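You operate a simulated robot arm through the tools that you are given. There is no shell and no other tool.

You run a simulated robot arm. Do the job below in one go: nothing can be reset, and whatever is moved stays where it is left.

## Task
Take the blue plug and leave it on top of the teal box. Open the stand drawer, put the grey stopper from the inside of the stand drawer on the leak slot of the rack and shut the drawer again. Take the yellow pad and leave it on the top of the white stand. Put the copper ring on the top of the lift table away on the top of the tool chest. Put the grey token marked "hold" from the white bench on top of the white case and the grey token marked "OK" on the brown-topped red bench. Put the orange sensor on the white bench away on the steel bench. Put the clear jug on the white bench away on the shelf under the blue stand. Take the wheel chock on the white bench and put it away on the top pallet. Any order will do. Set down upright: grey stopper, orange sensor, clear jug, wheel chock.
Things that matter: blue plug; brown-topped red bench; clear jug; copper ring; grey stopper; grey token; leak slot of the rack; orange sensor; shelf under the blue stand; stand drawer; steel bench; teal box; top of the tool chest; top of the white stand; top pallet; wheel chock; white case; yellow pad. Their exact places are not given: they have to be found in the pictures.

The check looks at the end state, three seconds after you hand in, the way a careful person would. Anything else that was tipped, shoved, dropped, spilled or broken makes it a failure. A push-on lid holds only when it is set on centred and level and pressed home; a screw cap is set on level and turned clockwise until tight.

## Robot
A 7-joint arm with a fingered hand on a trunk, on a base that moves. Base frame: it is fixed to the floor where the robot stands at the start and does not move with it; the origin is under the middle of the robot, x ahead of it, y to its left, z up. Lengths are in m, angles in rad, forces in N, time in s.
With the tool pointing down near the work surface it reaches from about 0.26 to 0.7 m from the robot's upright axis, wherever it stands. Its first joint turns from -2.897 to 2.897 rad. Places, roughly: blue plug [1.5, -1.25, 0.75]; brown-topped red bench [3.4, 6.9, 0.8]; clear jug (16x11x15 cm) [4.7, 6.4, 0.8]; copper ring (7x7x3 cm) [4.5, -0.1, 0.5]; grey stopper (5x5x8 cm) [2.7, 0.7, 0.6]; grey token [5.25, 6.25, 0.75]; leak slot of the rack (13x25 cm) [2.72, -1.74, 0.82]; orange sensor (5x5x6 cm) [4.9, 6.4, 0.8]; shelf under the blue stand [2.4, 0.5, 0.2]; stand drawer [2.7, 0.7, 0.6]; steel bench [-0.8, 5.8, 0.8]; teal box [-1.25, -0.5, 0.75]; top of the tool chest [-4.1, -0.2, 0.9]; top of the white stand [5.4, -0.4, 0.7]; top pallet [7.9, -2.9, 0.4]; wheel chock (12x8x9 cm) [4.4, 6.4, 0.8]; white case (16x15x13 cm) [5.5, 6.4, 0.8]; yellow pad (7x10x4 cm) [4.3, -0.1, 0.5]. Payload 4 kg.
Tool frame: the origin (TCP) lies between the finger pads and is the grasp point; the fingertips stand 0.026 m ahead of it; z points along the fingers, y is the line along which they close. The gripper opens to 0.148 m; its body begins 0.073 m behind the TCP. The gripper is a hand of 3 fingers: y runs from the thumb to the fingers, the wrist lies at [0, 0, -0.239] in the tool frame, and closing takes about 1.5 s.
Orientation is that of the tool frame in the base frame, as [roll, pitch, yaw] about the fixed x, y, z axes, in that order (R = Rz(yaw) Ry(pitch) Rx(roll)). With the fingers straight down and closing along the base's y, the tool's x points along the base's -x, its y along +y and its z along -z.

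## Interface
- The arm moves only by the tool play_rows. Its argument "targets" is a list of rows, each a list of 7 numbers: the finger opening in m, from 0 to 0.148, then the shift along the tool's x, y, z in m, then the turn, a rotation vector about the tool's x, y, z in rad. In form: [[jaw, dx, dy, dz, rx, ry, rz], ...]. A call has 1 to 20 rows; each row is the pose to reach, as a shift and turn from the pose commanded when the call began, along the tool's axes at that moment. A row lasts 0.2 s, in which the tool goes at most 0.05 m and 0.15 rad; a call with a longer step from one row to the next is refused whole, and so is a gripper value outside its range. A pose out of reach is approached as far as the arm can. The call stops where the force on the tool passes 40 N (or 10 N more than at its start, if that is more) or the arm is blocked; 0.2 s more then pass. Each finger travels about 0.072 m/s and halts on what it meets, pressing with about 29 N; the grip force reading is that of the motor and also rises with nothing between the fingers. The clock runs only during rows and for 0.2 s after the last one: add rows that repeat a pose to give the fingers time. It gives the time, the measured TCP pose, the force on the tool (base axes), the opening and the grip force at its end, in the units of the frame above (readings bear some noise), with the torque about the TCP (base axes, N m) and any sound that the robot's microphone picked up.
- Cameras (640 x 400 px; columns grow to the right, rows downward): "scene" is now at [0.0193, 0.138, 1.4607]; the picture's right is [-0.10, -1.00, 0.00], its down [-0.53, 0.05, -0.85] and it looks along [0.84, -0.08, -0.53] (base axes); focal length 295 px, centre (320, 200). "wrist" rides on the gripper at [0.068, -0.039, -0.09] in the tool frame; the picture's right is [0.50, 0.87, 0.00], its down [-0.65, 0.38, -0.65] and it looks along [-0.57, 0.33, 0.76] (tool axes); focal length 222 px, centre (320, 200).
- get_image(camera): a new picture of that camera. No time passes.
- slide_trunk(by): slides the trunk up (or, below 0, down) by that many m; the arm and the scene camera ride with it, the base frame stays. It gives what a move gives, with no picture.
- steer(legs): drives the robot by 1 to 6 legs, each [ahead, left, turn to the left] in m, m and rad, along the robot's own axes; the way and the turn of a leg run together, so that a leg with both is an arc; at most 1.5 m and 3.142 rad a leg. The arm and the cameras ride along, it lands a little off, and it stops where it bumps. It gives what a move gives.
- set_grasp(shape): the hand has 3 fingers and takes this shape, open, in about a second: jaw (thumb against the fingers, like two jaws); tri (thumb and two fingers); tip (a fingertip pinch); poke (one finger out to press); point (the index stretched); flat (the hand flat); cup (the hand cupped); fist (a fist). The gripper value then closes the fingers along that shape, each until it touches; the sizes above hold for jaw. It gives what a move gives, with no picture.
- head_to(pan, tilt): turns the head with the scene camera to pan (to the left, within 2.705 rad either way) and tilt (down, from -0.506 to 1.204), counted from straight ahead of the robot. It gives what a move gives.
- locate(camera, pixels): for up to 12 pixels [column, row] of the newest picture of that camera ("zoom" is the newest enlarged one), the place [x, y, z] in the base frame of the surface seen there, good to about 0.002 m, but the place of the scene camera against the robot may be out by one fixed shift of up to 0.018 m in any direction. No time passes.
- zoom(camera, box): a new picture of the part [left, top, right, bottom] of that camera's present view, enlarged. No time passes.
- sign_off(): hands the job in; it is judged then, once.

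Leave the gripper open and the arm clear of the work at the hand-in unless told otherwise.

The tools are called as name(argument=value, ...) on one line, values as JSON. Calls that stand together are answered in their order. play_rows: Moves the arm, as the interface text tells. Its arguments: {"type":"object","properties":{"targets":{"type":"array","items":{"type":"array","items":{"type":"number"}}}},"required":["targets"]} The other tools are called the same way: slide_trunk (by) moves the trunk up or down; set_grasp (shape) gives the hand a shape; steer (legs) drives the base; head_to (pan, tilt) turns the head that bears the scene camera; get_image (camera) takes a picture; locate (camera, pixels) gives the place of the surface under pixels of a picture; zoom (camera, box) takes an enlarged picture of a part of a camera's view; sign_off () hands the job in.

At the start:

```text
clock: 0.0
tool_pos: [0.3823, 0.0431, 1.0568]
tool_rot: [-3.137, 0.001, 3.141]
contact_force: [0.3, 0.0, 0.9]
ft_torque: [0.0, 0.0, -0.01]
grip_width: 0.1481
grasp_force: 0.0
shape: jaw
trunk travel left (down, up): [-0.4, 0.19]
robot x, y, heading: [-0.0009, 0.0024, -0.002]
head pan, tilt (commanded): [-0.098, 0.562]
```

scene: 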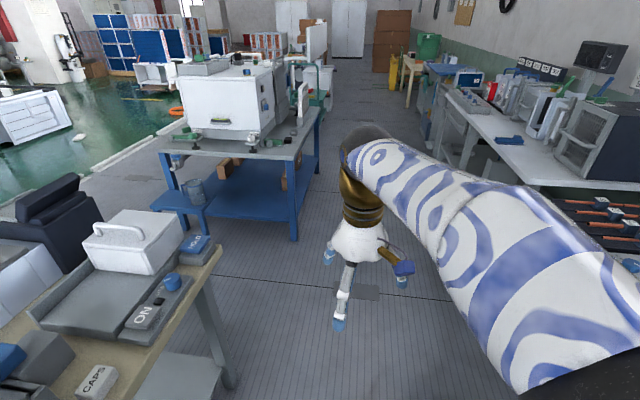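
wrist: 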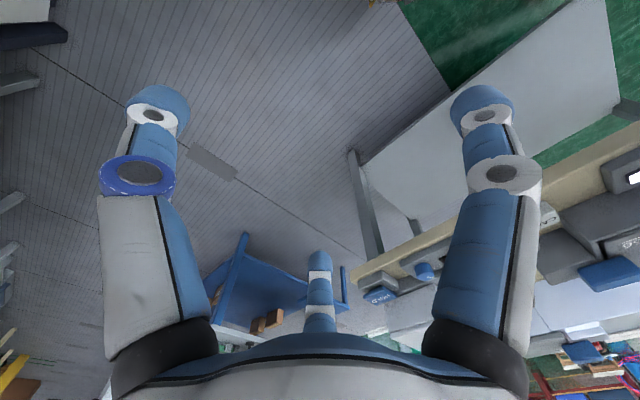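

I'll start by looking around: the first picture shows a blue stand with a white box ahead-left, a bench on the right, and a desk at near left. I'll turn the head to look to the right at the bench with the blue plug.

head_to(pan=-0.6, tilt=0.5)

get_image(camera="scene")

```text
clock: 0.9
tool_pos: [0.3821, 0.0438, 1.0573]
tool_rot: [-3.139, -0.001, -3.141]
contact_force: [-0.6, -0.1, 0.3]
ft_torque: [0.02, 0.01, -0.01]
grip_width: 0.1478
grasp_force: 0.0
shape: jaw
trunk travel left (down, up): [-0.4, 0.19]
robot x, y, heading: [-0.0007, 0.0019, 0.002]
head pan, tilt (commanded): [-0.6, 0.499]
```

```text
taken
```

scene: 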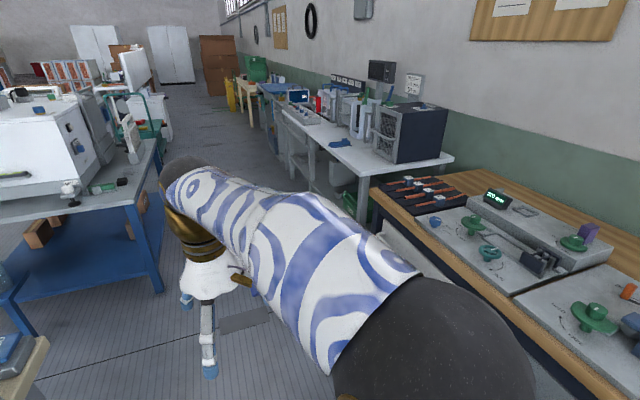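

I see a wooden bench at right with devices and a small blue thing at about (435,222). I'll zoom there and locate it.

zoom(camera="scene", box=[360, 160, 640, 335])

locate(camera="scene", pixels=[[435, 222], [473, 225], [410, 190], [340, 143], [395, 130], [592, 315], [570, 245], [500, 198], [380, 190]])

```text
2.29 times, centred on (500, 248) of scene
```

zoom: 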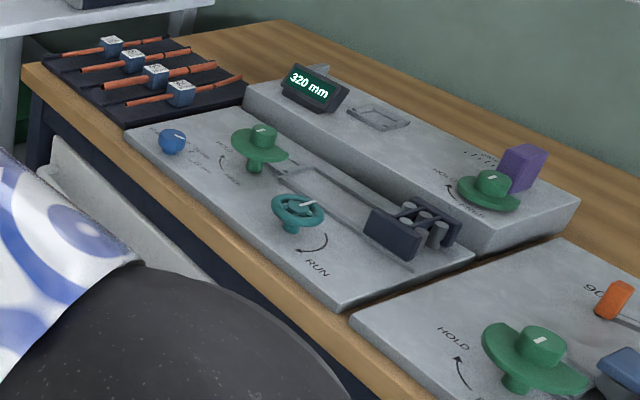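

```text
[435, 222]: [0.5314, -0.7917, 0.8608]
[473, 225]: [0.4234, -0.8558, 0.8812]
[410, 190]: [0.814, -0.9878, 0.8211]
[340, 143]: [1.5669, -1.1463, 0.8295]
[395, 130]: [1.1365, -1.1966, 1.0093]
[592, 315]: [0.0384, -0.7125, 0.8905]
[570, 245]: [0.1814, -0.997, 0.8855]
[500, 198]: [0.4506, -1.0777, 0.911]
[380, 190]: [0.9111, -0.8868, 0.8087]
```

The small blue knob at (435,222) is part of a panel; the blue plug should be near (1.5,-1.25), i.e. the blue thing around (340,143). Zooming there.

zoom(camera="scene", box=[260, 70, 460, 195])

head_to(pan=-1.4, tilt=0.5)

get_image(camera="scene")

```text
3.20 times, centred on (360, 132) of scene
```

zoom: 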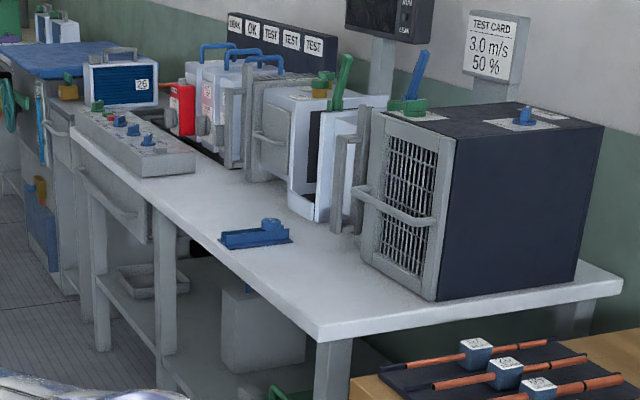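

```text
clock: 2.1
tool_pos: [0.3822, 0.0435, 1.0564]
tool_rot: [-3.138, 0.001, -3.141]
contact_force: [0.4, -1.0, -0.5]
ft_torque: [-0.01, 0.02, 0.02]
grip_width: 0.1481
grasp_force: 0.0
shape: jaw
trunk travel left (down, up): [-0.4, 0.19]
robot x, y, heading: [0.001, 0.0047, 0.002]
head pan, tilt (commanded): [-1.4, 0.499]
```

```text
taken
```

scene: 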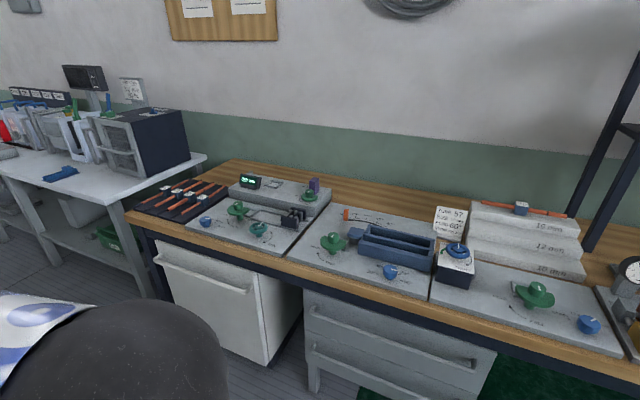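

Now let me look further: behind-right and behind for the teal box at (-1.25,-0.5).

head_to(pan=-2.6, tilt=0.45)

get_image(camera="scene")

head_to(pan=2.6, tilt=0.45)

get_image(camera="scene")

head_to(pan=1.5, tilt=0.4)

get_image(camera="scene")

head_to(pan=0.6, tilt=0.3)

get_image(camera="scene")

head_to(pan=0.0, tilt=0.2)

get_image(camera="scene")

```text
clock: 3.5
tool_pos: [0.3836, 0.0434, 1.0559]
tool_rot: [-3.137, 0.0, 3.141]
contact_force: [-0.2, 0.4, -1.0]
ft_torque: [0.0, 0.01, 0.04]
grip_width: 0.1478
grasp_force: 0.0
shape: jaw
trunk travel left (down, up): [-0.4, 0.19]
robot x, y, heading: [0.0013, 0.0012, -0.003]
head pan, tilt (commanded): [-2.601, 0.45]
```

```text
taken
```

scene: 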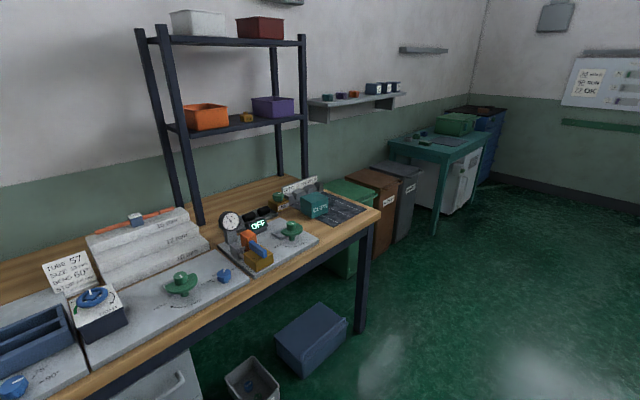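

```text
clock: 7.5
tool_pos: [0.384, 0.0437, 1.0561]
tool_rot: [-3.138, 0.0, 3.141]
contact_force: [-0.3, 0.3, -0.1]
ft_torque: [0.0, -0.07, 0.01]
grip_width: 0.1482
grasp_force: 0.0
shape: jaw
trunk travel left (down, up): [-0.4, 0.19]
robot x, y, heading: [0.001, -0.0003, -0.0]
head pan, tilt (commanded): [2.601, 0.45]
```

```text
taken
```

scene: 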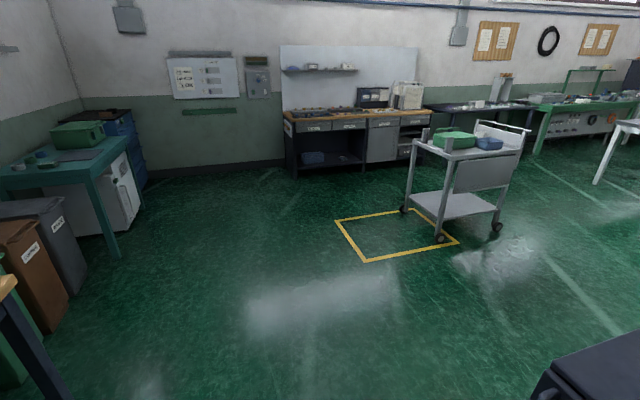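

```text
clock: 8.9
tool_pos: [0.383, 0.0424, 1.0563]
tool_rot: [-3.14, 0.001, -3.141]
contact_force: [-0.2, -0.7, -0.8]
ft_torque: [0.02, -0.01, 0.04]
grip_width: 0.1482
grasp_force: 0.3
shape: jaw
trunk travel left (down, up): [-0.4, 0.19]
robot x, y, heading: [0.0006, 0.0015, -0.001]
head pan, tilt (commanded): [1.499, 0.4]
```

```text
taken
```

scene: 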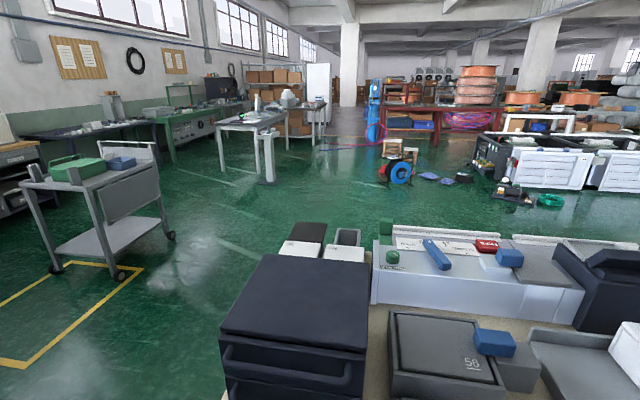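

```text
clock: 10.1
tool_pos: [0.3829, 0.0444, 1.0565]
tool_rot: [-3.138, 0.001, 3.141]
contact_force: [-0.2, 0.3, 0.1]
ft_torque: [0.01, 0.0, 0.02]
grip_width: 0.1478
grasp_force: 0.0
shape: jaw
trunk travel left (down, up): [-0.4, 0.19]
robot x, y, heading: [-0.0021, 0.0002, 0.003]
head pan, tilt (commanded): [0.6, 0.3]
```

```text
taken
```

scene: 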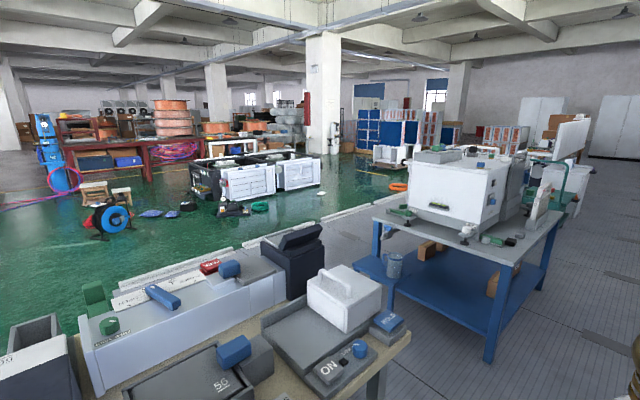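

```text
clock: 11.1
tool_pos: [0.3835, 0.0442, 1.0556]
tool_rot: [-3.137, 0.001, 3.142]
contact_force: [-0.3, -0.3, -0.5]
ft_torque: [0.0, 0.0, -0.01]
grip_width: 0.1481
grasp_force: 0.1
shape: jaw
trunk travel left (down, up): [-0.4, 0.19]
robot x, y, heading: [-0.0057, 0.0021, 0.004]
head pan, tilt (commanded): [0.0, 0.201]
```

```text
taken
```

scene: 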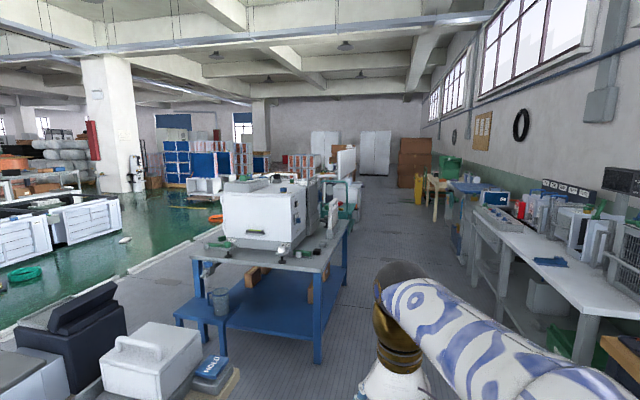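

I have an overview now. Next I'll go back to the front-right view to locate the white table's edges and the blue thing precisely.

head_to(pan=-0.6, tilt=0.5)

zoom(camera="scene", box=[230, 60, 470, 210])

locate(camera="scene", pixels=[[285, 113], [330, 155], [360, 174], [450, 157], [340, 146], [345, 139], [334, 146], [350, 146], [230, 330], [300, 215]])

```text
clock: 12.1
tool_pos: [0.3843, 0.0438, 1.0579]
tool_rot: [-3.138, -0.001, -3.141]
contact_force: [-0.5, -0.5, 0.4]
ft_torque: [0.02, 0.02, 0.0]
grip_width: 0.1478
grasp_force: 0.1
shape: jaw
trunk travel left (down, up): [-0.4, 0.19]
robot x, y, heading: [-0.0023, -0.0006, 0.001]
head pan, tilt (commanded): [-0.6, 0.499]
```

```text
2.67 times, centred on (350, 135) of scene
```

zoom: 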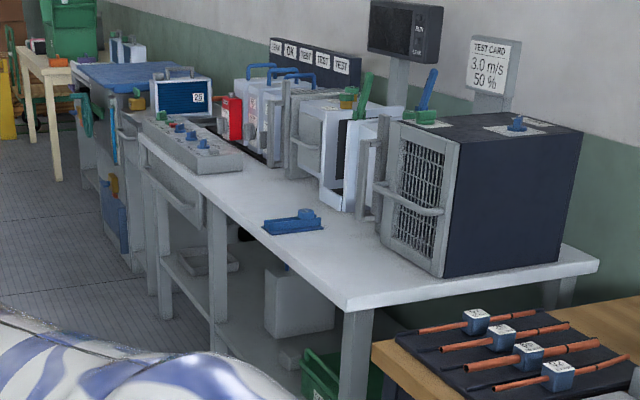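

```text
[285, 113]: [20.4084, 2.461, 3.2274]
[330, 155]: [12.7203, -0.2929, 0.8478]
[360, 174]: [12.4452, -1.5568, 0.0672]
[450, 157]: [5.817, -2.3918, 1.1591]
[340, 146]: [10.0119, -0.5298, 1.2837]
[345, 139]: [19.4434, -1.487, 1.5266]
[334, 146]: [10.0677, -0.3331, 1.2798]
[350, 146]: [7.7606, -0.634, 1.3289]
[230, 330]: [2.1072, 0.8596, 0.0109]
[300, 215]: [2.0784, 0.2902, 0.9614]
```

Locate used the previous full picture; I'll use the zoom picture's pixels instead: table edges and blue thing at (293,222) in the zoom.

locate(camera="zoom", pixels=[[145, 140], [270, 250], [345, 302], [595, 262], [293, 226], [306, 214], [266, 229], [320, 226], [330, 160], [283, 60], [280, 42], [230, 165]])

```text
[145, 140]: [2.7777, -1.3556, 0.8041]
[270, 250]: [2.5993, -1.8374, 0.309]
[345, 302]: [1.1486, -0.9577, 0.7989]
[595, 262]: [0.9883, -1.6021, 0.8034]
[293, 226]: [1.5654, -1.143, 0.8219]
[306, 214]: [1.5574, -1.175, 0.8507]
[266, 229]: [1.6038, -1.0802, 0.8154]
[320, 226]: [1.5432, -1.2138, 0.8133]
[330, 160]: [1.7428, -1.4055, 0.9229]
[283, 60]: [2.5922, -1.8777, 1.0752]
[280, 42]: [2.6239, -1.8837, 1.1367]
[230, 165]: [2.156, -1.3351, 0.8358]
```

The table is turned about -0.24 rad; its front edge runs from (1.15,-0.96) to (2.78,-1.36) at z≈0.80. The blue thing sits at about (1.56,-1.15). I'll turn to face the table squarely (heading -1.811) and slide to about (1.69,-0.66).

steer(legs=[[0, 0, -1.811], [0.0, 0.9, 0], [0.2, 0.898, 0]])

head_to(pan=0.0, tilt=0.7)

get_image(camera="scene")

get_image(camera="wrist")

```text
clock: 25.7
tool_pos: [1.603, -1.0768, 1.0561]
tool_rot: [-3.139, 0.0, 1.292]
contact_force: [0.8, 0.1, 1.4]
ft_torque: [-0.02, 0.01, 0.01]
grip_width: 0.1479
grasp_force: 0.0
shape: jaw
trunk travel left (down, up): [-0.4, 0.19]
robot x, y, heading: [1.6646, -0.6946, -1.852]
head pan, tilt (commanded): [-0.6, 0.499]
```

```text
clock: 26.7
tool_pos: [1.6042, -1.0754, 1.0569]
tool_rot: [-3.138, 0.001, 1.295]
contact_force: [0.1, 1.1, 0.3]
ft_torque: [0.0, 0.04, 0.02]
grip_width: 0.1477
grasp_force: 0.1
shape: jaw
trunk travel left (down, up): [-0.4, 0.19]
robot x, y, heading: [1.6674, -0.6978, -1.855]
head pan, tilt (commanded): [0.0, 0.7]
```

```text
taken
```

scene: 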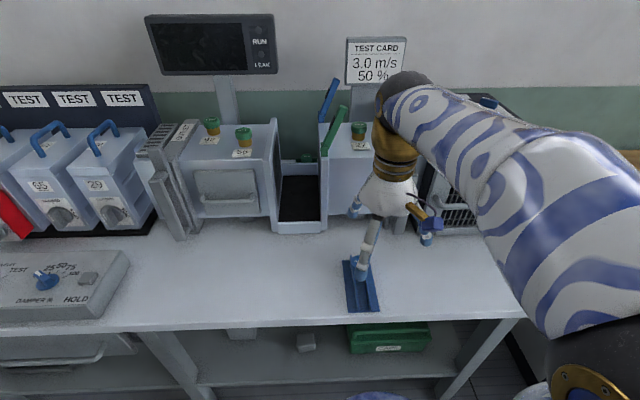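

```text
taken
```

wrist: 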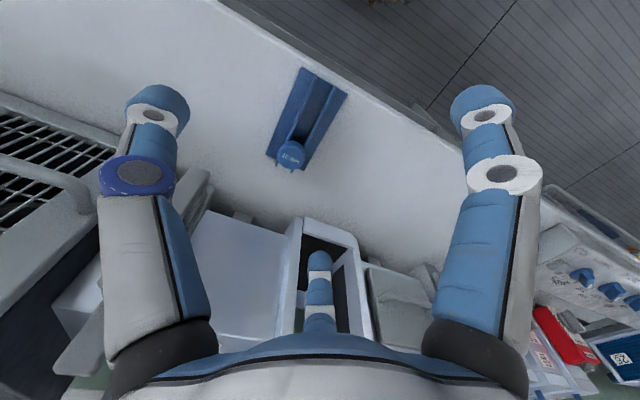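

In the wrist picture I see a blue tray with a cylinder at (290,155). I'll zoom in on it.

zoom(camera="wrist", box=[230, 50, 390, 190])

locate(camera="wrist", pixels=[[291, 157], [285, 160], [275, 154], [303, 160], [283, 148], [302, 74], [340, 95], [318, 110], [250, 200], [300, 168]])

zoom(camera="scene", box=[310, 220, 450, 320])

```text
2.86 times, centred on (310, 120) of wrist
```

zoom: 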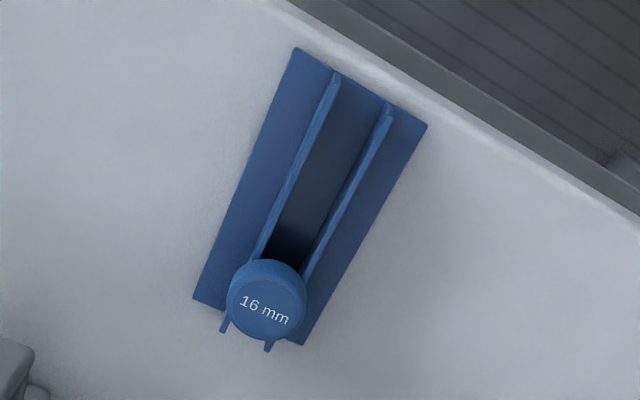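

```text
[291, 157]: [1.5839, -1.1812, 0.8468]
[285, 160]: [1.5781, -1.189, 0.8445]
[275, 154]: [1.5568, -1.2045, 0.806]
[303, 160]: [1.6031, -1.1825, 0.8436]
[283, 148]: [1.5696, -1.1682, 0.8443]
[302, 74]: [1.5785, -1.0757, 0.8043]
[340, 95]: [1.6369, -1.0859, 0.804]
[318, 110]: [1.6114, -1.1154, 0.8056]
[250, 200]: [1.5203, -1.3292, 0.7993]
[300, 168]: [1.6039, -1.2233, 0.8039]
```

```text
4.00 times, centred on (380, 270) of scene
```

zoom: 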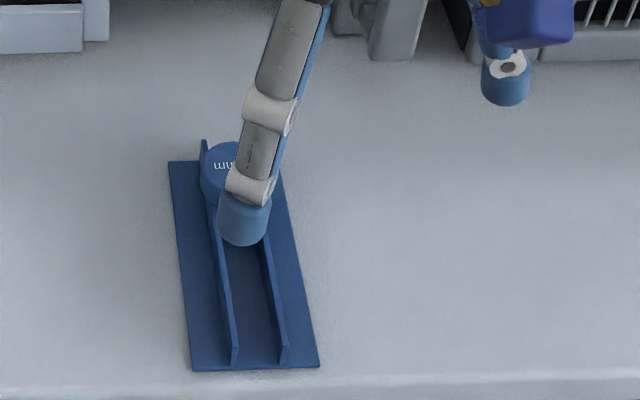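

The blue plug is the round "16 mm" piece sitting in the rail tray. I'll zoom on the wrist view again and locate its rim in detail.

zoom(camera="wrist", box=[260, 120, 330, 180])

```text
6.67 times, centred on (295, 150) of wrist
```

zoom: 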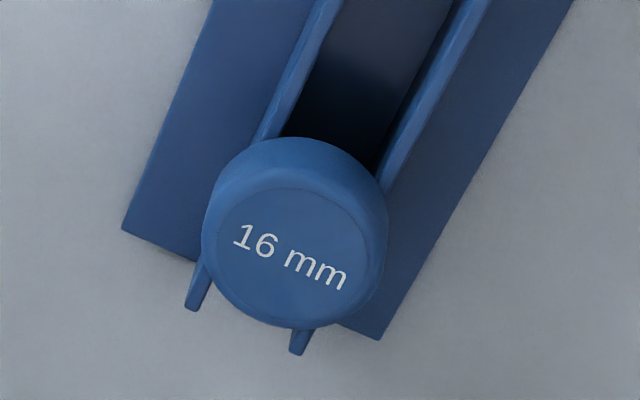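

locate(camera="zoom", pixels=[[290, 258], [216, 255], [364, 260], [290, 190], [290, 325], [250, 300], [340, 215], [205, 230], [190, 305], [300, 350], [320, 30], [470, 40]])

```text
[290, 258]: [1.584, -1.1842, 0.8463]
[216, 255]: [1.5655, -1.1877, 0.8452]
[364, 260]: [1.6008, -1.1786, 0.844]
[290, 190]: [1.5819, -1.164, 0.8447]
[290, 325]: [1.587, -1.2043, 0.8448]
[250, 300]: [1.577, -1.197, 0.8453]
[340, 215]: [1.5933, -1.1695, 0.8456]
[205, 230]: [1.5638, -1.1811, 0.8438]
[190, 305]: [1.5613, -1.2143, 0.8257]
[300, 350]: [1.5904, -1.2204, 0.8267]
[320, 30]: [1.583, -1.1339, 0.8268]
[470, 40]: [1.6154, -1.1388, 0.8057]
```

Plug centre ≈ (1.584,-1.184), top z ≈ 0.8455, about 4 cm wide; rails top at 0.8265. I'll move above it with the jaw at 0.09 m, align with the rails, and descend part-way to check.

play_rows(targets=[[0.12, -0.04, 0.004, 0, 0, 0, -0.02], [0.1, -0.08, 0.008, 0, 0, 0, -0.04], [0.09, -0.11, 0.0105, 0.03, 0, 0, -0.047], [0.09, -0.11, 0.0105, 0.08, 0, 0, -0.047], [0.09, -0.11, 0.0105, 0.12, 0, 0, -0.047], [0.09, -0.11, 0.0105, 0.12, 0, 0, -0.047]])

get_image(camera="wrist")

get_image(camera="scene")

```text
clock: 28.1
tool_pos: [1.5839, -1.1855, 0.9361]
tool_rot: [-3.137, -0.001, 1.34]
contact_force: [0.2, 0.2, 0.5]
ft_torque: [-0.01, 0.06, 0.0]
grip_width: 0.0905
grasp_force: 0.1
shape: jaw
trunk travel left (down, up): [-0.4, 0.19]
robot x, y, heading: [1.6699, -0.6961, -1.845]
head pan, tilt (commanded): [0.0, 0.7]
```

```text
taken
```

wrist: 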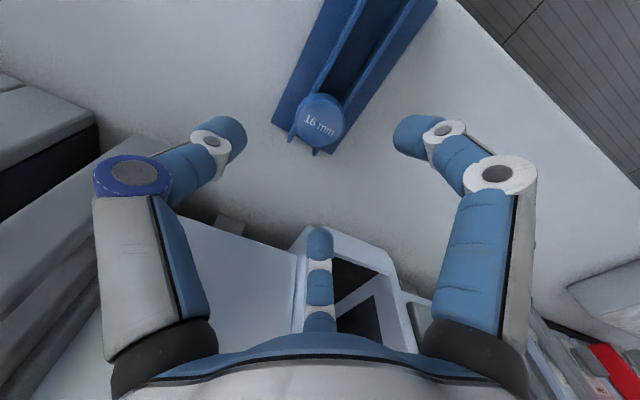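

```text
taken
```

scene: 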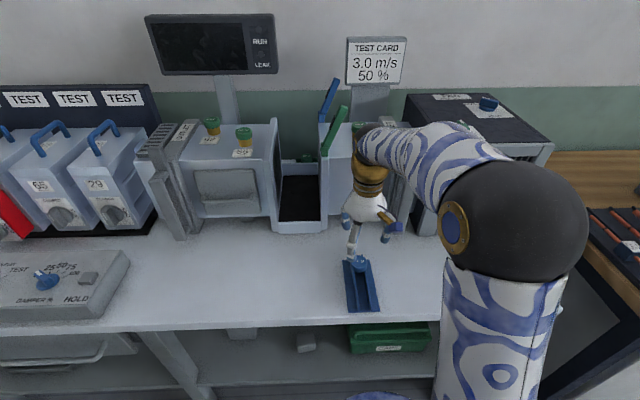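

The plug is directly below the TCP (expected pixel (320,131), seen at (320,122)). Descending to TCP z≈0.840 and closing.

play_rows(targets=[[0.09, 0, 0, 0.04, 0, 0, 0], [0.09, 0, 0, 0.075, 0, 0, 0], [0.09, 0, 0, 0.096, 0, 0, 0], [0.09, 0, 0, 0.096, 0, 0, 0]])

get_image(camera="wrist")

```text
clock: 29.1
tool_pos: [1.5827, -1.1872, 0.8419]
tool_rot: [-3.14, 0.0, 1.342]
contact_force: [1.0, 0.7, -0.3]
ft_torque: [-0.01, -0.01, -0.01]
grip_width: 0.0906
grasp_force: 0.0
shape: jaw
trunk travel left (down, up): [-0.4, 0.19]
robot x, y, heading: [1.6663, -0.6979, -1.845]
head pan, tilt (commanded): [0.0, 0.7]
```

```text
taken
```

wrist: 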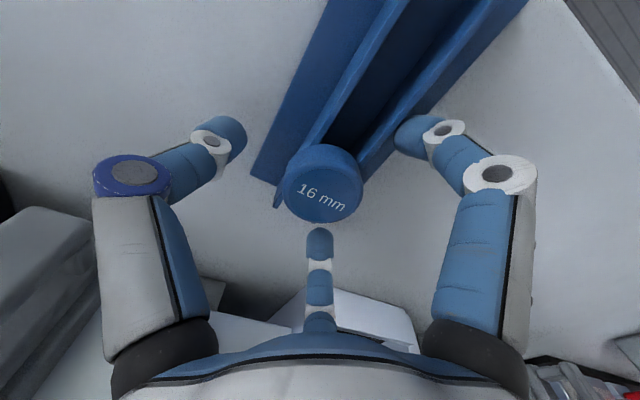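

The plug head is centred between the fingers at (322,185). Closing now.

play_rows(targets=[[0.06, 0, 0, 0, 0, 0, 0], [0.03, 0, 0, 0, 0, 0, 0], [0.0, 0, 0, 0, 0, 0, 0], [0.0, 0, 0, 0, 0, 0, 0], [0.0, 0, 0, 0, 0, 0, 0], [0.0, 0, 0, 0, 0, 0, 0]])

get_image(camera="wrist")

```text
clock: 30.5
tool_pos: [1.5839, -1.1873, 0.8427]
tool_rot: [-3.138, 0.0, 1.34]
contact_force: [10.7, -4.5, 0.6]
ft_torque: [-0.08, -0.28, 0.07]
grip_width: 0.0293
grasp_force: 29.0
shape: jaw
trunk travel left (down, up): [-0.4, 0.19]
robot x, y, heading: [1.6648, -0.693, -1.846]
head pan, tilt (commanded): [0.0, 0.7]
```

```text
taken
```

wrist: 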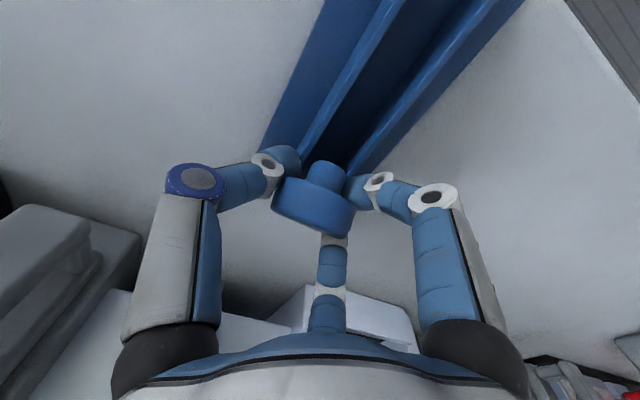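

The plug seems to have tilted in the grip. Zooming to see.

zoom(camera="wrist", box=[230, 120, 420, 270])

zoom(camera="scene", box=[310, 180, 450, 320])

```text
2.67 times, centred on (325, 195) of wrist
```

zoom: 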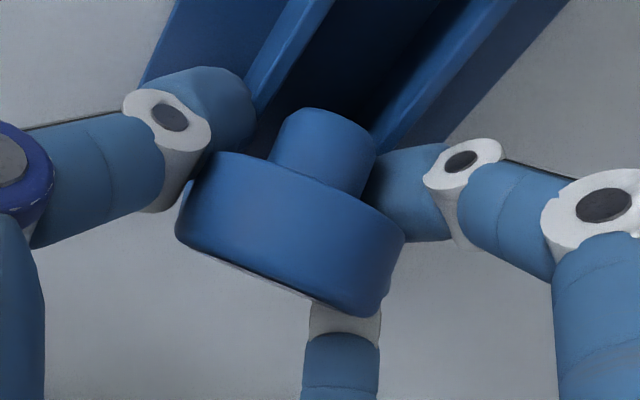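

```text
2.86 times, centred on (380, 250) of scene
```

zoom: 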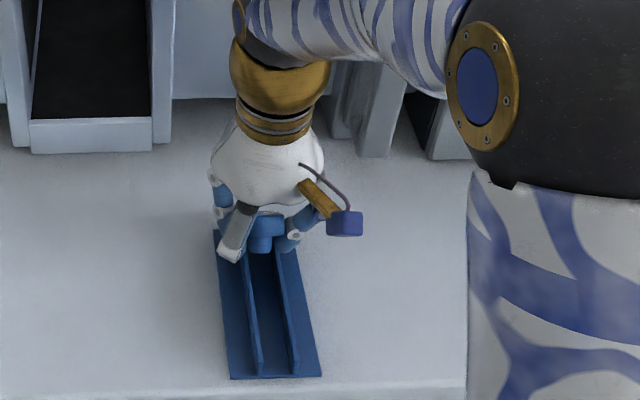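

Grip width 0.029 m matches the rails' outer width: the fingertips (z≈0.817) went below the rail tops and pinched under the head, tilting the plug. I'll open a little to let it settle and regrip higher.

play_rows(targets=[[0.035, 0, 0, 0, 0, 0, 0], [0.045, 0, 0, 0, 0, 0, 0], [0.06, 0, 0, 0, 0, 0, 0], [0.07, 0, 0, 0, 0, 0, 0], [0.07, 0, 0, 0, 0, 0, 0]])

get_image(camera="wrist")

```text
clock: 31.7
tool_pos: [1.5828, -1.186, 0.8437]
tool_rot: [-3.139, 0.001, 1.34]
contact_force: [1.0, -1.8, -0.5]
ft_torque: [-0.03, -0.03, -0.05]
grip_width: 0.0697
grasp_force: 0.0
shape: jaw
trunk travel left (down, up): [-0.4, 0.19]
robot x, y, heading: [1.6687, -0.6968, -1.85]
head pan, tilt (commanded): [0.0, 0.7]
```

```text
taken
```

wrist: 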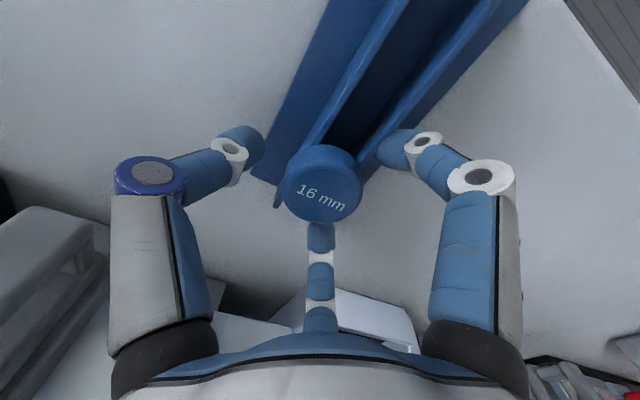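

The plug dropped back upright into its channel. I'll raise by 14 mm (TCP z≈0.857, tips at ≈0.831, just above the rail tops) and close again.

play_rows(targets=[[0.07, 0, 0, -0.014, 0, 0, 0], [0.06, 0, 0, -0.014, 0, 0, 0], [0.045, 0, 0, -0.014, 0, 0, 0], [0.035, 0, 0, -0.014, 0, 0, 0], [0.03, 0, 0, -0.014, 0, 0, 0], [0.03, 0, 0, -0.014, 0, 0, 0]])

get_image(camera="wrist")

```text
clock: 33.1
tool_pos: [1.5823, -1.1845, 0.8564]
tool_rot: [-3.139, 0.001, 1.341]
contact_force: [0.4, -0.3, 0.4]
ft_torque: [-0.01, 0.0, 0.05]
grip_width: 0.037
grasp_force: 29.0
shape: jaw
trunk travel left (down, up): [-0.4, 0.19]
robot x, y, heading: [1.6645, -0.6961, -1.847]
head pan, tilt (commanded): [0.0, 0.7]
```

```text
taken
```

wrist: 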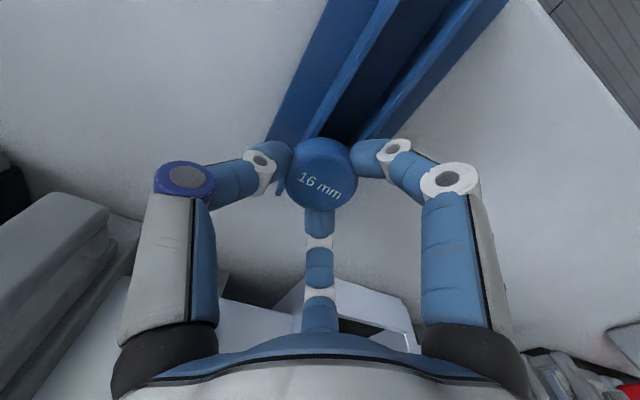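

Now the plug is held upright with three fingers, width 0.037. Lifting 0.2 m straight up.

play_rows(targets=[[0.03, 0, 0, -0.02, 0, 0, 0], [0.03, 0, 0, -0.06, 0, 0, 0], [0.03, 0, 0, -0.1, 0, 0, 0], [0.03, 0, 0, -0.14, 0, 0, 0], [0.03, 0, 0, -0.18, 0, 0, 0], [0.03, 0.05, 0, -0.2, 0, 0, 0], [0.03, 0.1, 0, -0.2, 0, 0, 0], [0.03, 0.11, 0, -0.2, 0, 0, 0]])

get_image(camera="wrist")

get_image(camera="scene")

```text
refused: row 6 steps farther than a row can; nothing moved
```

```text
taken
```

wrist: 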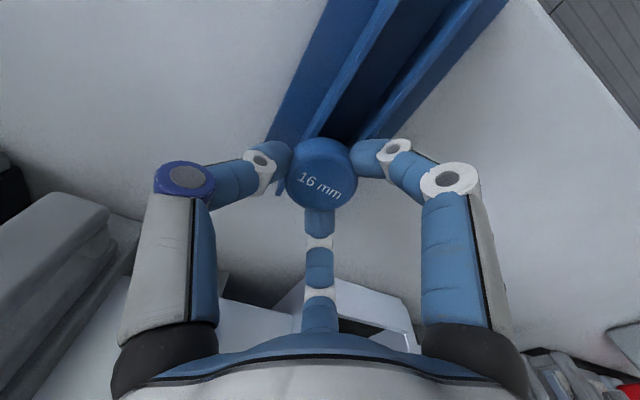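

```text
taken
```

scene: 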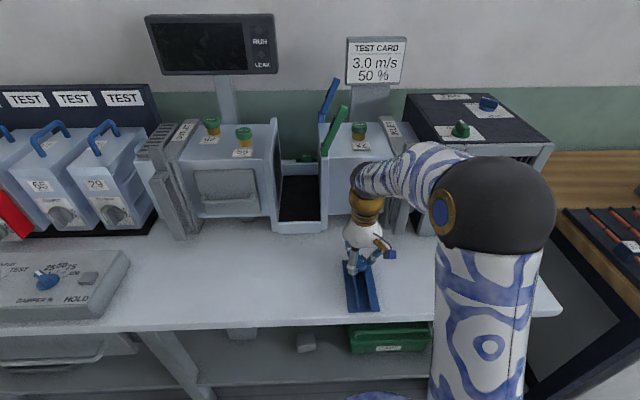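

The call was refused because one step was over 0.05 m. I'll lift with smaller steps.

play_rows(targets=[[0.03, 0, 0, -0.02, 0, 0, 0], [0.03, 0, 0, -0.06, 0, 0, 0], [0.03, 0, 0, -0.1, 0, 0, 0], [0.03, 0, 0, -0.14, 0, 0, 0], [0.03, 0, 0, -0.18, 0, 0, 0], [0.03, 0.03, 0, -0.2, 0, 0, 0], [0.03, 0.07, 0, -0.2, 0, 0, 0], [0.03, 0.11, 0, -0.2, 0, 0, 0]])

get_image(camera="wrist")

get_image(camera="scene")

```text
clock: 34.9
tool_pos: [1.6086, -1.0774, 1.0559]
tool_rot: [-3.138, 0.0, 1.339]
contact_force: [-0.1, -0.2, -0.5]
ft_torque: [0.01, -0.01, -0.02]
grip_width: 0.0371
grasp_force: 29.2
shape: jaw
trunk travel left (down, up): [-0.4, 0.19]
robot x, y, heading: [1.6685, -0.6979, -1.85]
head pan, tilt (commanded): [0.0, 0.7]
```

```text
taken
```

wrist: 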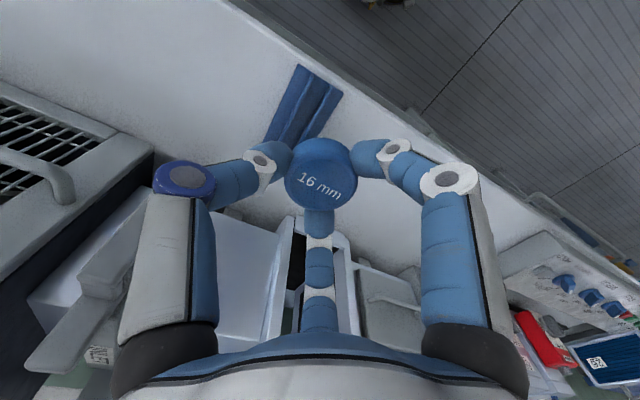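

```text
taken
```

scene: 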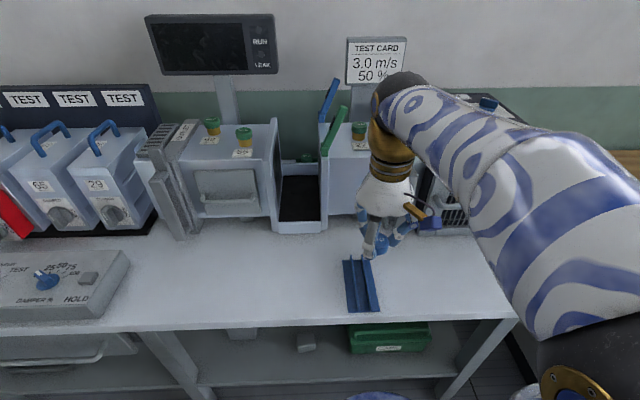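

The plug is in hand. I'll raise the trunk for clearance and drive along the bench (moving to the robot's right) towards the teal box at about (-1.25,-0.5), first one leg, then look.

slide_trunk(by=0.1)

steer(legs=[[-0.05, 0, 0.039], [0, -1.2, 0], [0, -1.2, 0]])

head_to(pan=-0.5, tilt=0.7)

get_image(camera="scene")

```text
clock: 36.2
tool_pos: [1.6083, -1.0792, 1.1556]
tool_rot: [-3.137, 0.0, 1.342]
contact_force: [-1.0, -0.4, -0.4]
ft_torque: [-0.02, 0.0, 0.02]
grip_width: 0.037
grasp_force: 29.0
shape: jaw
trunk travel left (down, up): [-0.5, 0.09]
robot x, y, heading: [1.6663, -0.6952, -1.845]
head pan, tilt (commanded): [0.0, 0.7]
```

```text
clock: 48.7
tool_pos: [-0.739, -0.4576, 1.1566]
tool_rot: [-3.139, -0.001, 1.389]
contact_force: [0.0, -0.2, -0.2]
ft_torque: [0.01, -0.01, 0.03]
grip_width: 0.037
grasp_force: 28.9
shape: jaw
trunk travel left (down, up): [-0.5, 0.09]
robot x, y, heading: [-0.698, -0.072, -1.798]
head pan, tilt (commanded): [0.0, 0.7]
```

```text
clock: 49.6
tool_pos: [-0.7393, -0.459, 1.1563]
tool_rot: [-3.138, 0.002, 1.386]
contact_force: [-0.5, 0.2, -0.1]
ft_torque: [-0.02, -0.02, -0.02]
grip_width: 0.037
grasp_force: 28.8
shape: jaw
trunk travel left (down, up): [-0.5, 0.09]
robot x, y, heading: [-0.6988, -0.0703, -1.8]
head pan, tilt (commanded): [-0.499, 0.7]
```

```text
taken
```

scene: 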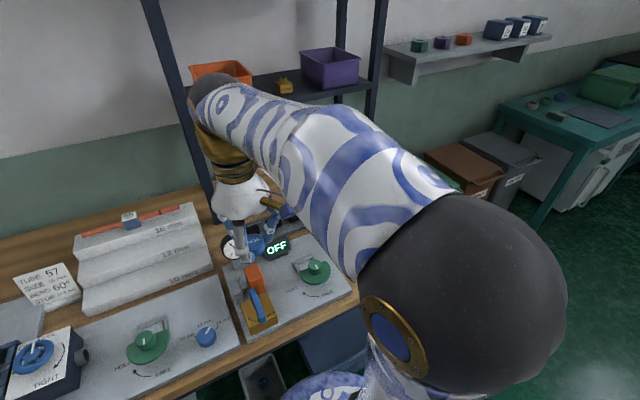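

The arm hides the bench end. I'll go 0.45 m more to the right and look with the wrist and scene cameras.

steer(legs=[[0, -0.45, 0]])

head_to(pan=0.1, tilt=0.8)

get_image(camera="scene")

get_image(camera="wrist")

```text
clock: 52.3
tool_pos: [-1.167, -0.3585, 1.1558]
tool_rot: [-3.138, 0.0, 1.392]
contact_force: [0.7, 0.2, 0.5]
ft_torque: [0.03, 0.03, 0.01]
grip_width: 0.0368
grasp_force: 29.4
shape: jaw
trunk travel left (down, up): [-0.5, 0.09]
robot x, y, heading: [-1.1286, 0.0249, -1.793]
head pan, tilt (commanded): [-0.499, 0.7]
```

```text
clock: 53.3
tool_pos: [-1.1682, -0.3589, 1.1553]
tool_rot: [-3.138, 0.001, 1.391]
contact_force: [-0.1, 0.0, -0.1]
ft_torque: [-0.02, -0.03, 0.0]
grip_width: 0.0367
grasp_force: 28.5
shape: jaw
trunk travel left (down, up): [-0.5, 0.09]
robot x, y, heading: [-1.1274, 0.0293, -1.797]
head pan, tilt (commanded): [0.099, 0.799]
```

```text
taken
```

scene: 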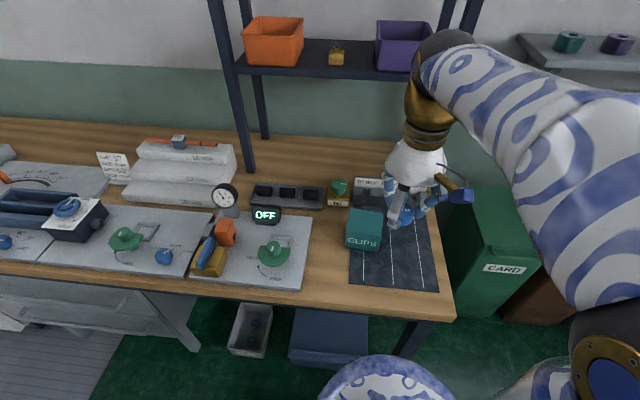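

```text
taken
```

wrist: 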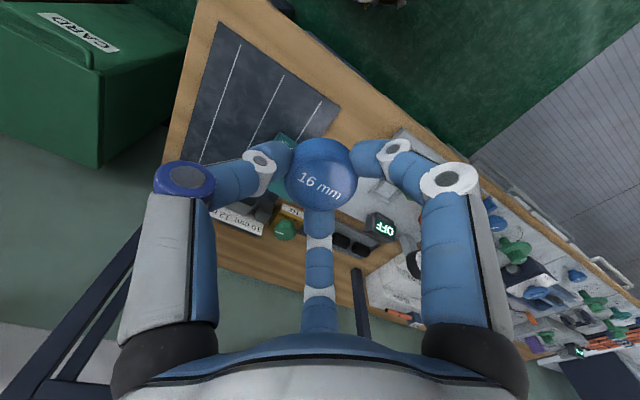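

The teal box (label on it) is at (365,228) in the scene picture. Zooming.

zoom(camera="scene", box=[310, 160, 470, 300])

```text
2.86 times, centred on (390, 230) of scene
```

zoom: 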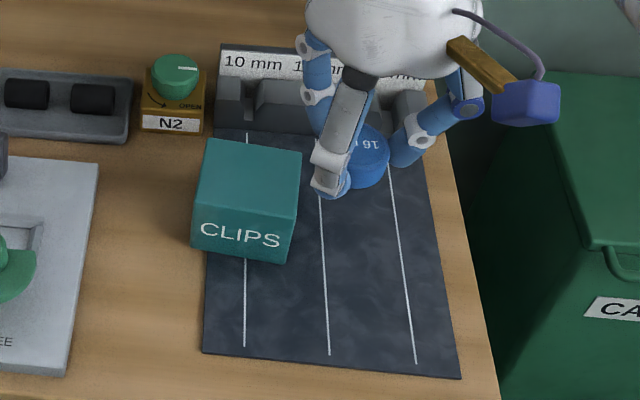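

locate(camera="zoom", pixels=[[245, 178], [210, 143], [300, 153], [296, 212], [202, 205], [290, 258], [375, 140], [328, 185], [420, 250], [170, 70], [250, 75]])

```text
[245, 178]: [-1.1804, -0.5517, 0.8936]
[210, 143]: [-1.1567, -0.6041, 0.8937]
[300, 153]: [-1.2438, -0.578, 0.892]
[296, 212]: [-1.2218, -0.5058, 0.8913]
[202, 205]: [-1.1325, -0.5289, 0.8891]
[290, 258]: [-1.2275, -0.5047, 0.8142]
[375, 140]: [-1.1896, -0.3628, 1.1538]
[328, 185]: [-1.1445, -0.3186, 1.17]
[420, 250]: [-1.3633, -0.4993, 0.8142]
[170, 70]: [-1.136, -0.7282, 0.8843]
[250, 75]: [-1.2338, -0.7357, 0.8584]
```

Box top centre ≈ (-1.189,-0.554), top z≈0.892, about 9×7.7 cm. The plug's stem bottom is at most 0.051 below the TCP. I'll move above it to z≈1.0 and check with the wrist camera.

play_rows(targets=[[0.03, -0.045, 0.004, 0, 0, 0, 0], [0.03, -0.09, 0.008, 0, 0, 0, 0], [0.03, -0.135, 0.012, 0, 0, 0, 0], [0.03, -0.18, 0.0146, 0.01, 0, 0, 0], [0.03, -0.196, 0.0146, 0.05, 0, 0, 0], [0.03, -0.196, 0.0146, 0.095, 0, 0, 0], [0.03, -0.196, 0.0146, 0.14, 0, 0, 0], [0.03, -0.196, 0.0146, 0.155, 0, 0, 0]])

get_image(camera="wrist")

get_image(camera="scene")

```text
clock: 55.1
tool_pos: [-1.1893, -0.5552, 1.0009]
tool_rot: [-3.14, 0.001, 1.393]
contact_force: [0.9, 0.3, -0.6]
ft_torque: [0.01, -0.02, 0.0]
grip_width: 0.0367
grasp_force: 28.9
shape: jaw
trunk travel left (down, up): [-0.5, 0.09]
robot x, y, heading: [-1.1295, 0.0309, -1.796]
head pan, tilt (commanded): [0.099, 0.799]
```

```text
taken
```

wrist: 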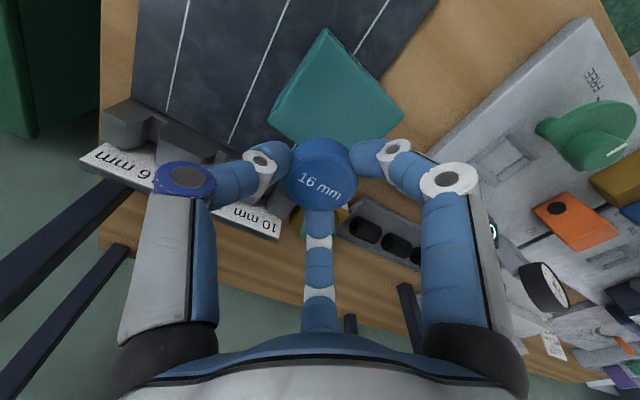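

```text
taken
```

scene: 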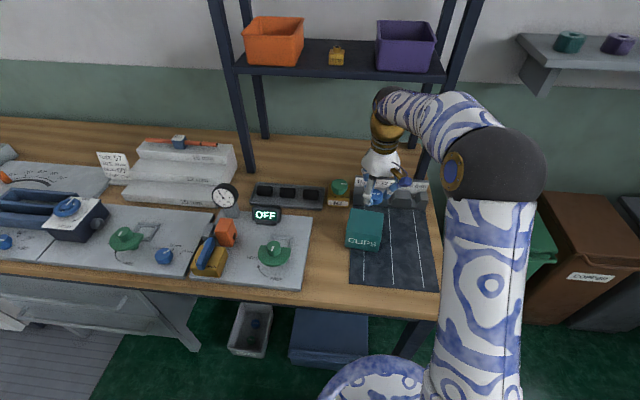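

The teal box is visible in the wrist view. I'll locate its corners: near corner (325,32), right (403,115), left (270,112).

zoom(camera="wrist", box=[240, 20, 420, 160])

locate(camera="wrist", pixels=[[325, 34], [400, 116], [273, 113], [330, 90], [310, 70], [370, 120], [345, 130]])

```text
2.86 times, centred on (330, 90) of wrist
```

zoom: 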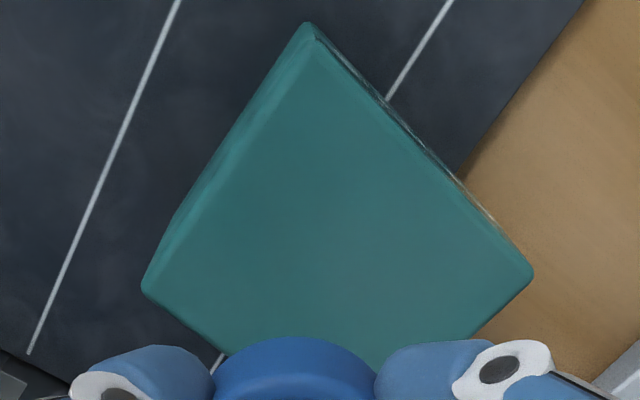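

```text
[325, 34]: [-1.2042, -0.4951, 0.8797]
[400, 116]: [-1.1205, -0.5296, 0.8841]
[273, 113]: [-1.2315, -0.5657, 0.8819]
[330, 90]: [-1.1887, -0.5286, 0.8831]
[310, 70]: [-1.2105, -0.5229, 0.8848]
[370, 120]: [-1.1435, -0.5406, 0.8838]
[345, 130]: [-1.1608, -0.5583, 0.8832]
```

Wrist readings put the box centre at (-1.176,-0.548), top z 0.8835. I'll correct by (+0.0098,+0.0118) in tool axes and descend to z≈0.942.

play_rows(targets=[[0.03, 0.0098, 0.0118, 0.0, 0, 0, 0], [0.03, 0.0098, 0.0118, 0.03, 0, 0, 0], [0.03, 0.0098, 0.0118, 0.05, 0, 0, 0], [0.03, 0.0098, 0.0118, 0.06, 0, 0, 0], [0.03, 0.0098, 0.0118, 0.06, 0, 0, 0]])

get_image(camera="scene")

zoom(camera="scene", box=[310, 160, 450, 270])

```text
clock: 56.3
tool_pos: [-1.1757, -0.5475, 0.9406]
tool_rot: [-3.138, 0.001, 1.393]
contact_force: [0.2, -0.7, -0.3]
ft_torque: [0.01, -0.01, 0.04]
grip_width: 0.0368
grasp_force: 28.5
shape: jaw
trunk travel left (down, up): [-0.5, 0.09]
robot x, y, heading: [-1.1292, 0.0247, -1.795]
head pan, tilt (commanded): [0.099, 0.799]
```

```text
taken
```

scene: 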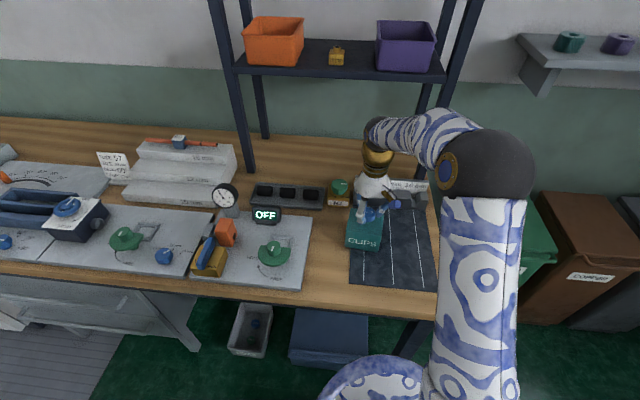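

```text
3.64 times, centred on (380, 215) of scene
```

zoom: 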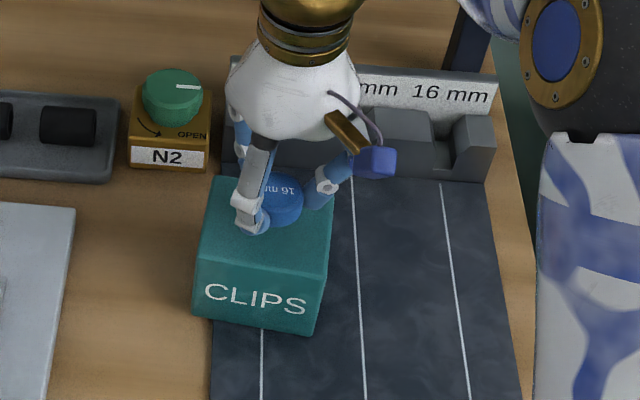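

Over the box. I'll lower in small steps, watching the force.

play_rows(targets=[[0.03, 0, 0, 0.002, 0, 0, 0], [0.03, 0, 0, 0.004, 0, 0, 0], [0.03, 0, 0, 0.004, 0, 0, 0]])

play_rows(targets=[[0.03, 0, 0, 0.0015, 0, 0, 0], [0.03, 0, 0, 0.003, 0, 0, 0], [0.03, 0, 0, 0.003, 0, 0, 0]])

```text
clock: 57.1
tool_pos: [-1.1757, -0.5465, 0.9365]
tool_rot: [-3.138, -0.002, 1.394]
contact_force: [-0.3, 0.3, -0.7]
ft_torque: [-0.01, -0.02, -0.02]
grip_width: 0.0371
grasp_force: 28.5
shape: jaw
trunk travel left (down, up): [-0.5, 0.09]
robot x, y, heading: [-1.1288, 0.0258, -1.8]
head pan, tilt (commanded): [0.099, 0.799]
```

```text
clock: 57.9
tool_pos: [-1.175, -0.5467, 0.9345]
tool_rot: [-3.138, 0.0, 1.392]
contact_force: [-0.3, -0.3, 0.5]
ft_torque: [0.01, -0.02, -0.04]
grip_width: 0.0369
grasp_force: 29.2
shape: jaw
trunk travel left (down, up): [-0.5, 0.09]
robot x, y, heading: [-1.1247, 0.027, -1.797]
head pan, tilt (commanded): [0.099, 0.799]
```

No contact yet. Lowering further in ~1.5 mm steps.

play_rows(targets=[[0.03, 0, 0, 0.001, 0, 0, 0], [0.03, 0, 0, 0.002, 0, 0, 0], [0.03, 0, 0, 0.002, 0, 0, 0]])

play_rows(targets=[[0.03, 0, 0, 0.001, 0, 0, 0], [0.03, 0, 0, 0.002, 0, 0, 0], [0.03, 0, 0, 0.002, 0, 0, 0]])

```text
clock: 58.7
tool_pos: [-1.1769, -0.5462, 0.9324]
tool_rot: [-3.137, -0.001, 1.393]
contact_force: [-0.3, 0.3, 0.3]
ft_torque: [0.0, -0.02, 0.0]
grip_width: 0.0367
grasp_force: 28.5
shape: jaw
trunk travel left (down, up): [-0.5, 0.09]
robot x, y, heading: [-1.1298, 0.0245, -1.8]
head pan, tilt (commanded): [0.099, 0.799]
```

```text
clock: 59.5
tool_pos: [-1.1751, -0.5461, 0.9289]
tool_rot: [-3.138, -0.001, 1.392]
contact_force: [-0.2, -1.0, -0.1]
ft_torque: [0.03, 0.03, 0.01]
grip_width: 0.0367
grasp_force: 28.5
shape: jaw
trunk travel left (down, up): [-0.5, 0.09]
robot x, y, heading: [-1.1303, 0.0277, -1.794]
head pan, tilt (commanded): [0.099, 0.799]
```

Still free. Checking by eye in a zoom before continuing.

zoom(camera="scene", box=[335, 180, 415, 240])

get_image(camera="wrist")

```text
6.67 times, centred on (375, 210) of scene
```

zoom: 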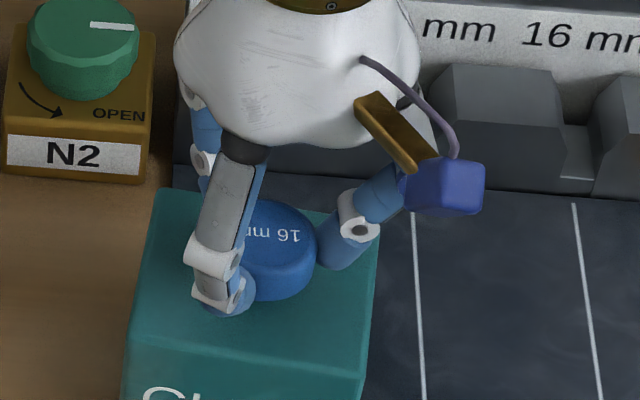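

```text
taken
```

wrist: 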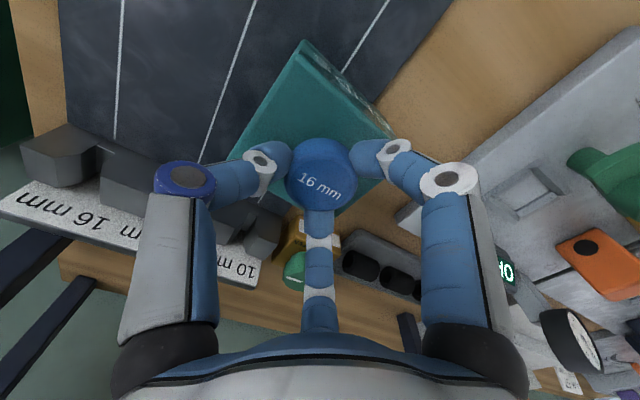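

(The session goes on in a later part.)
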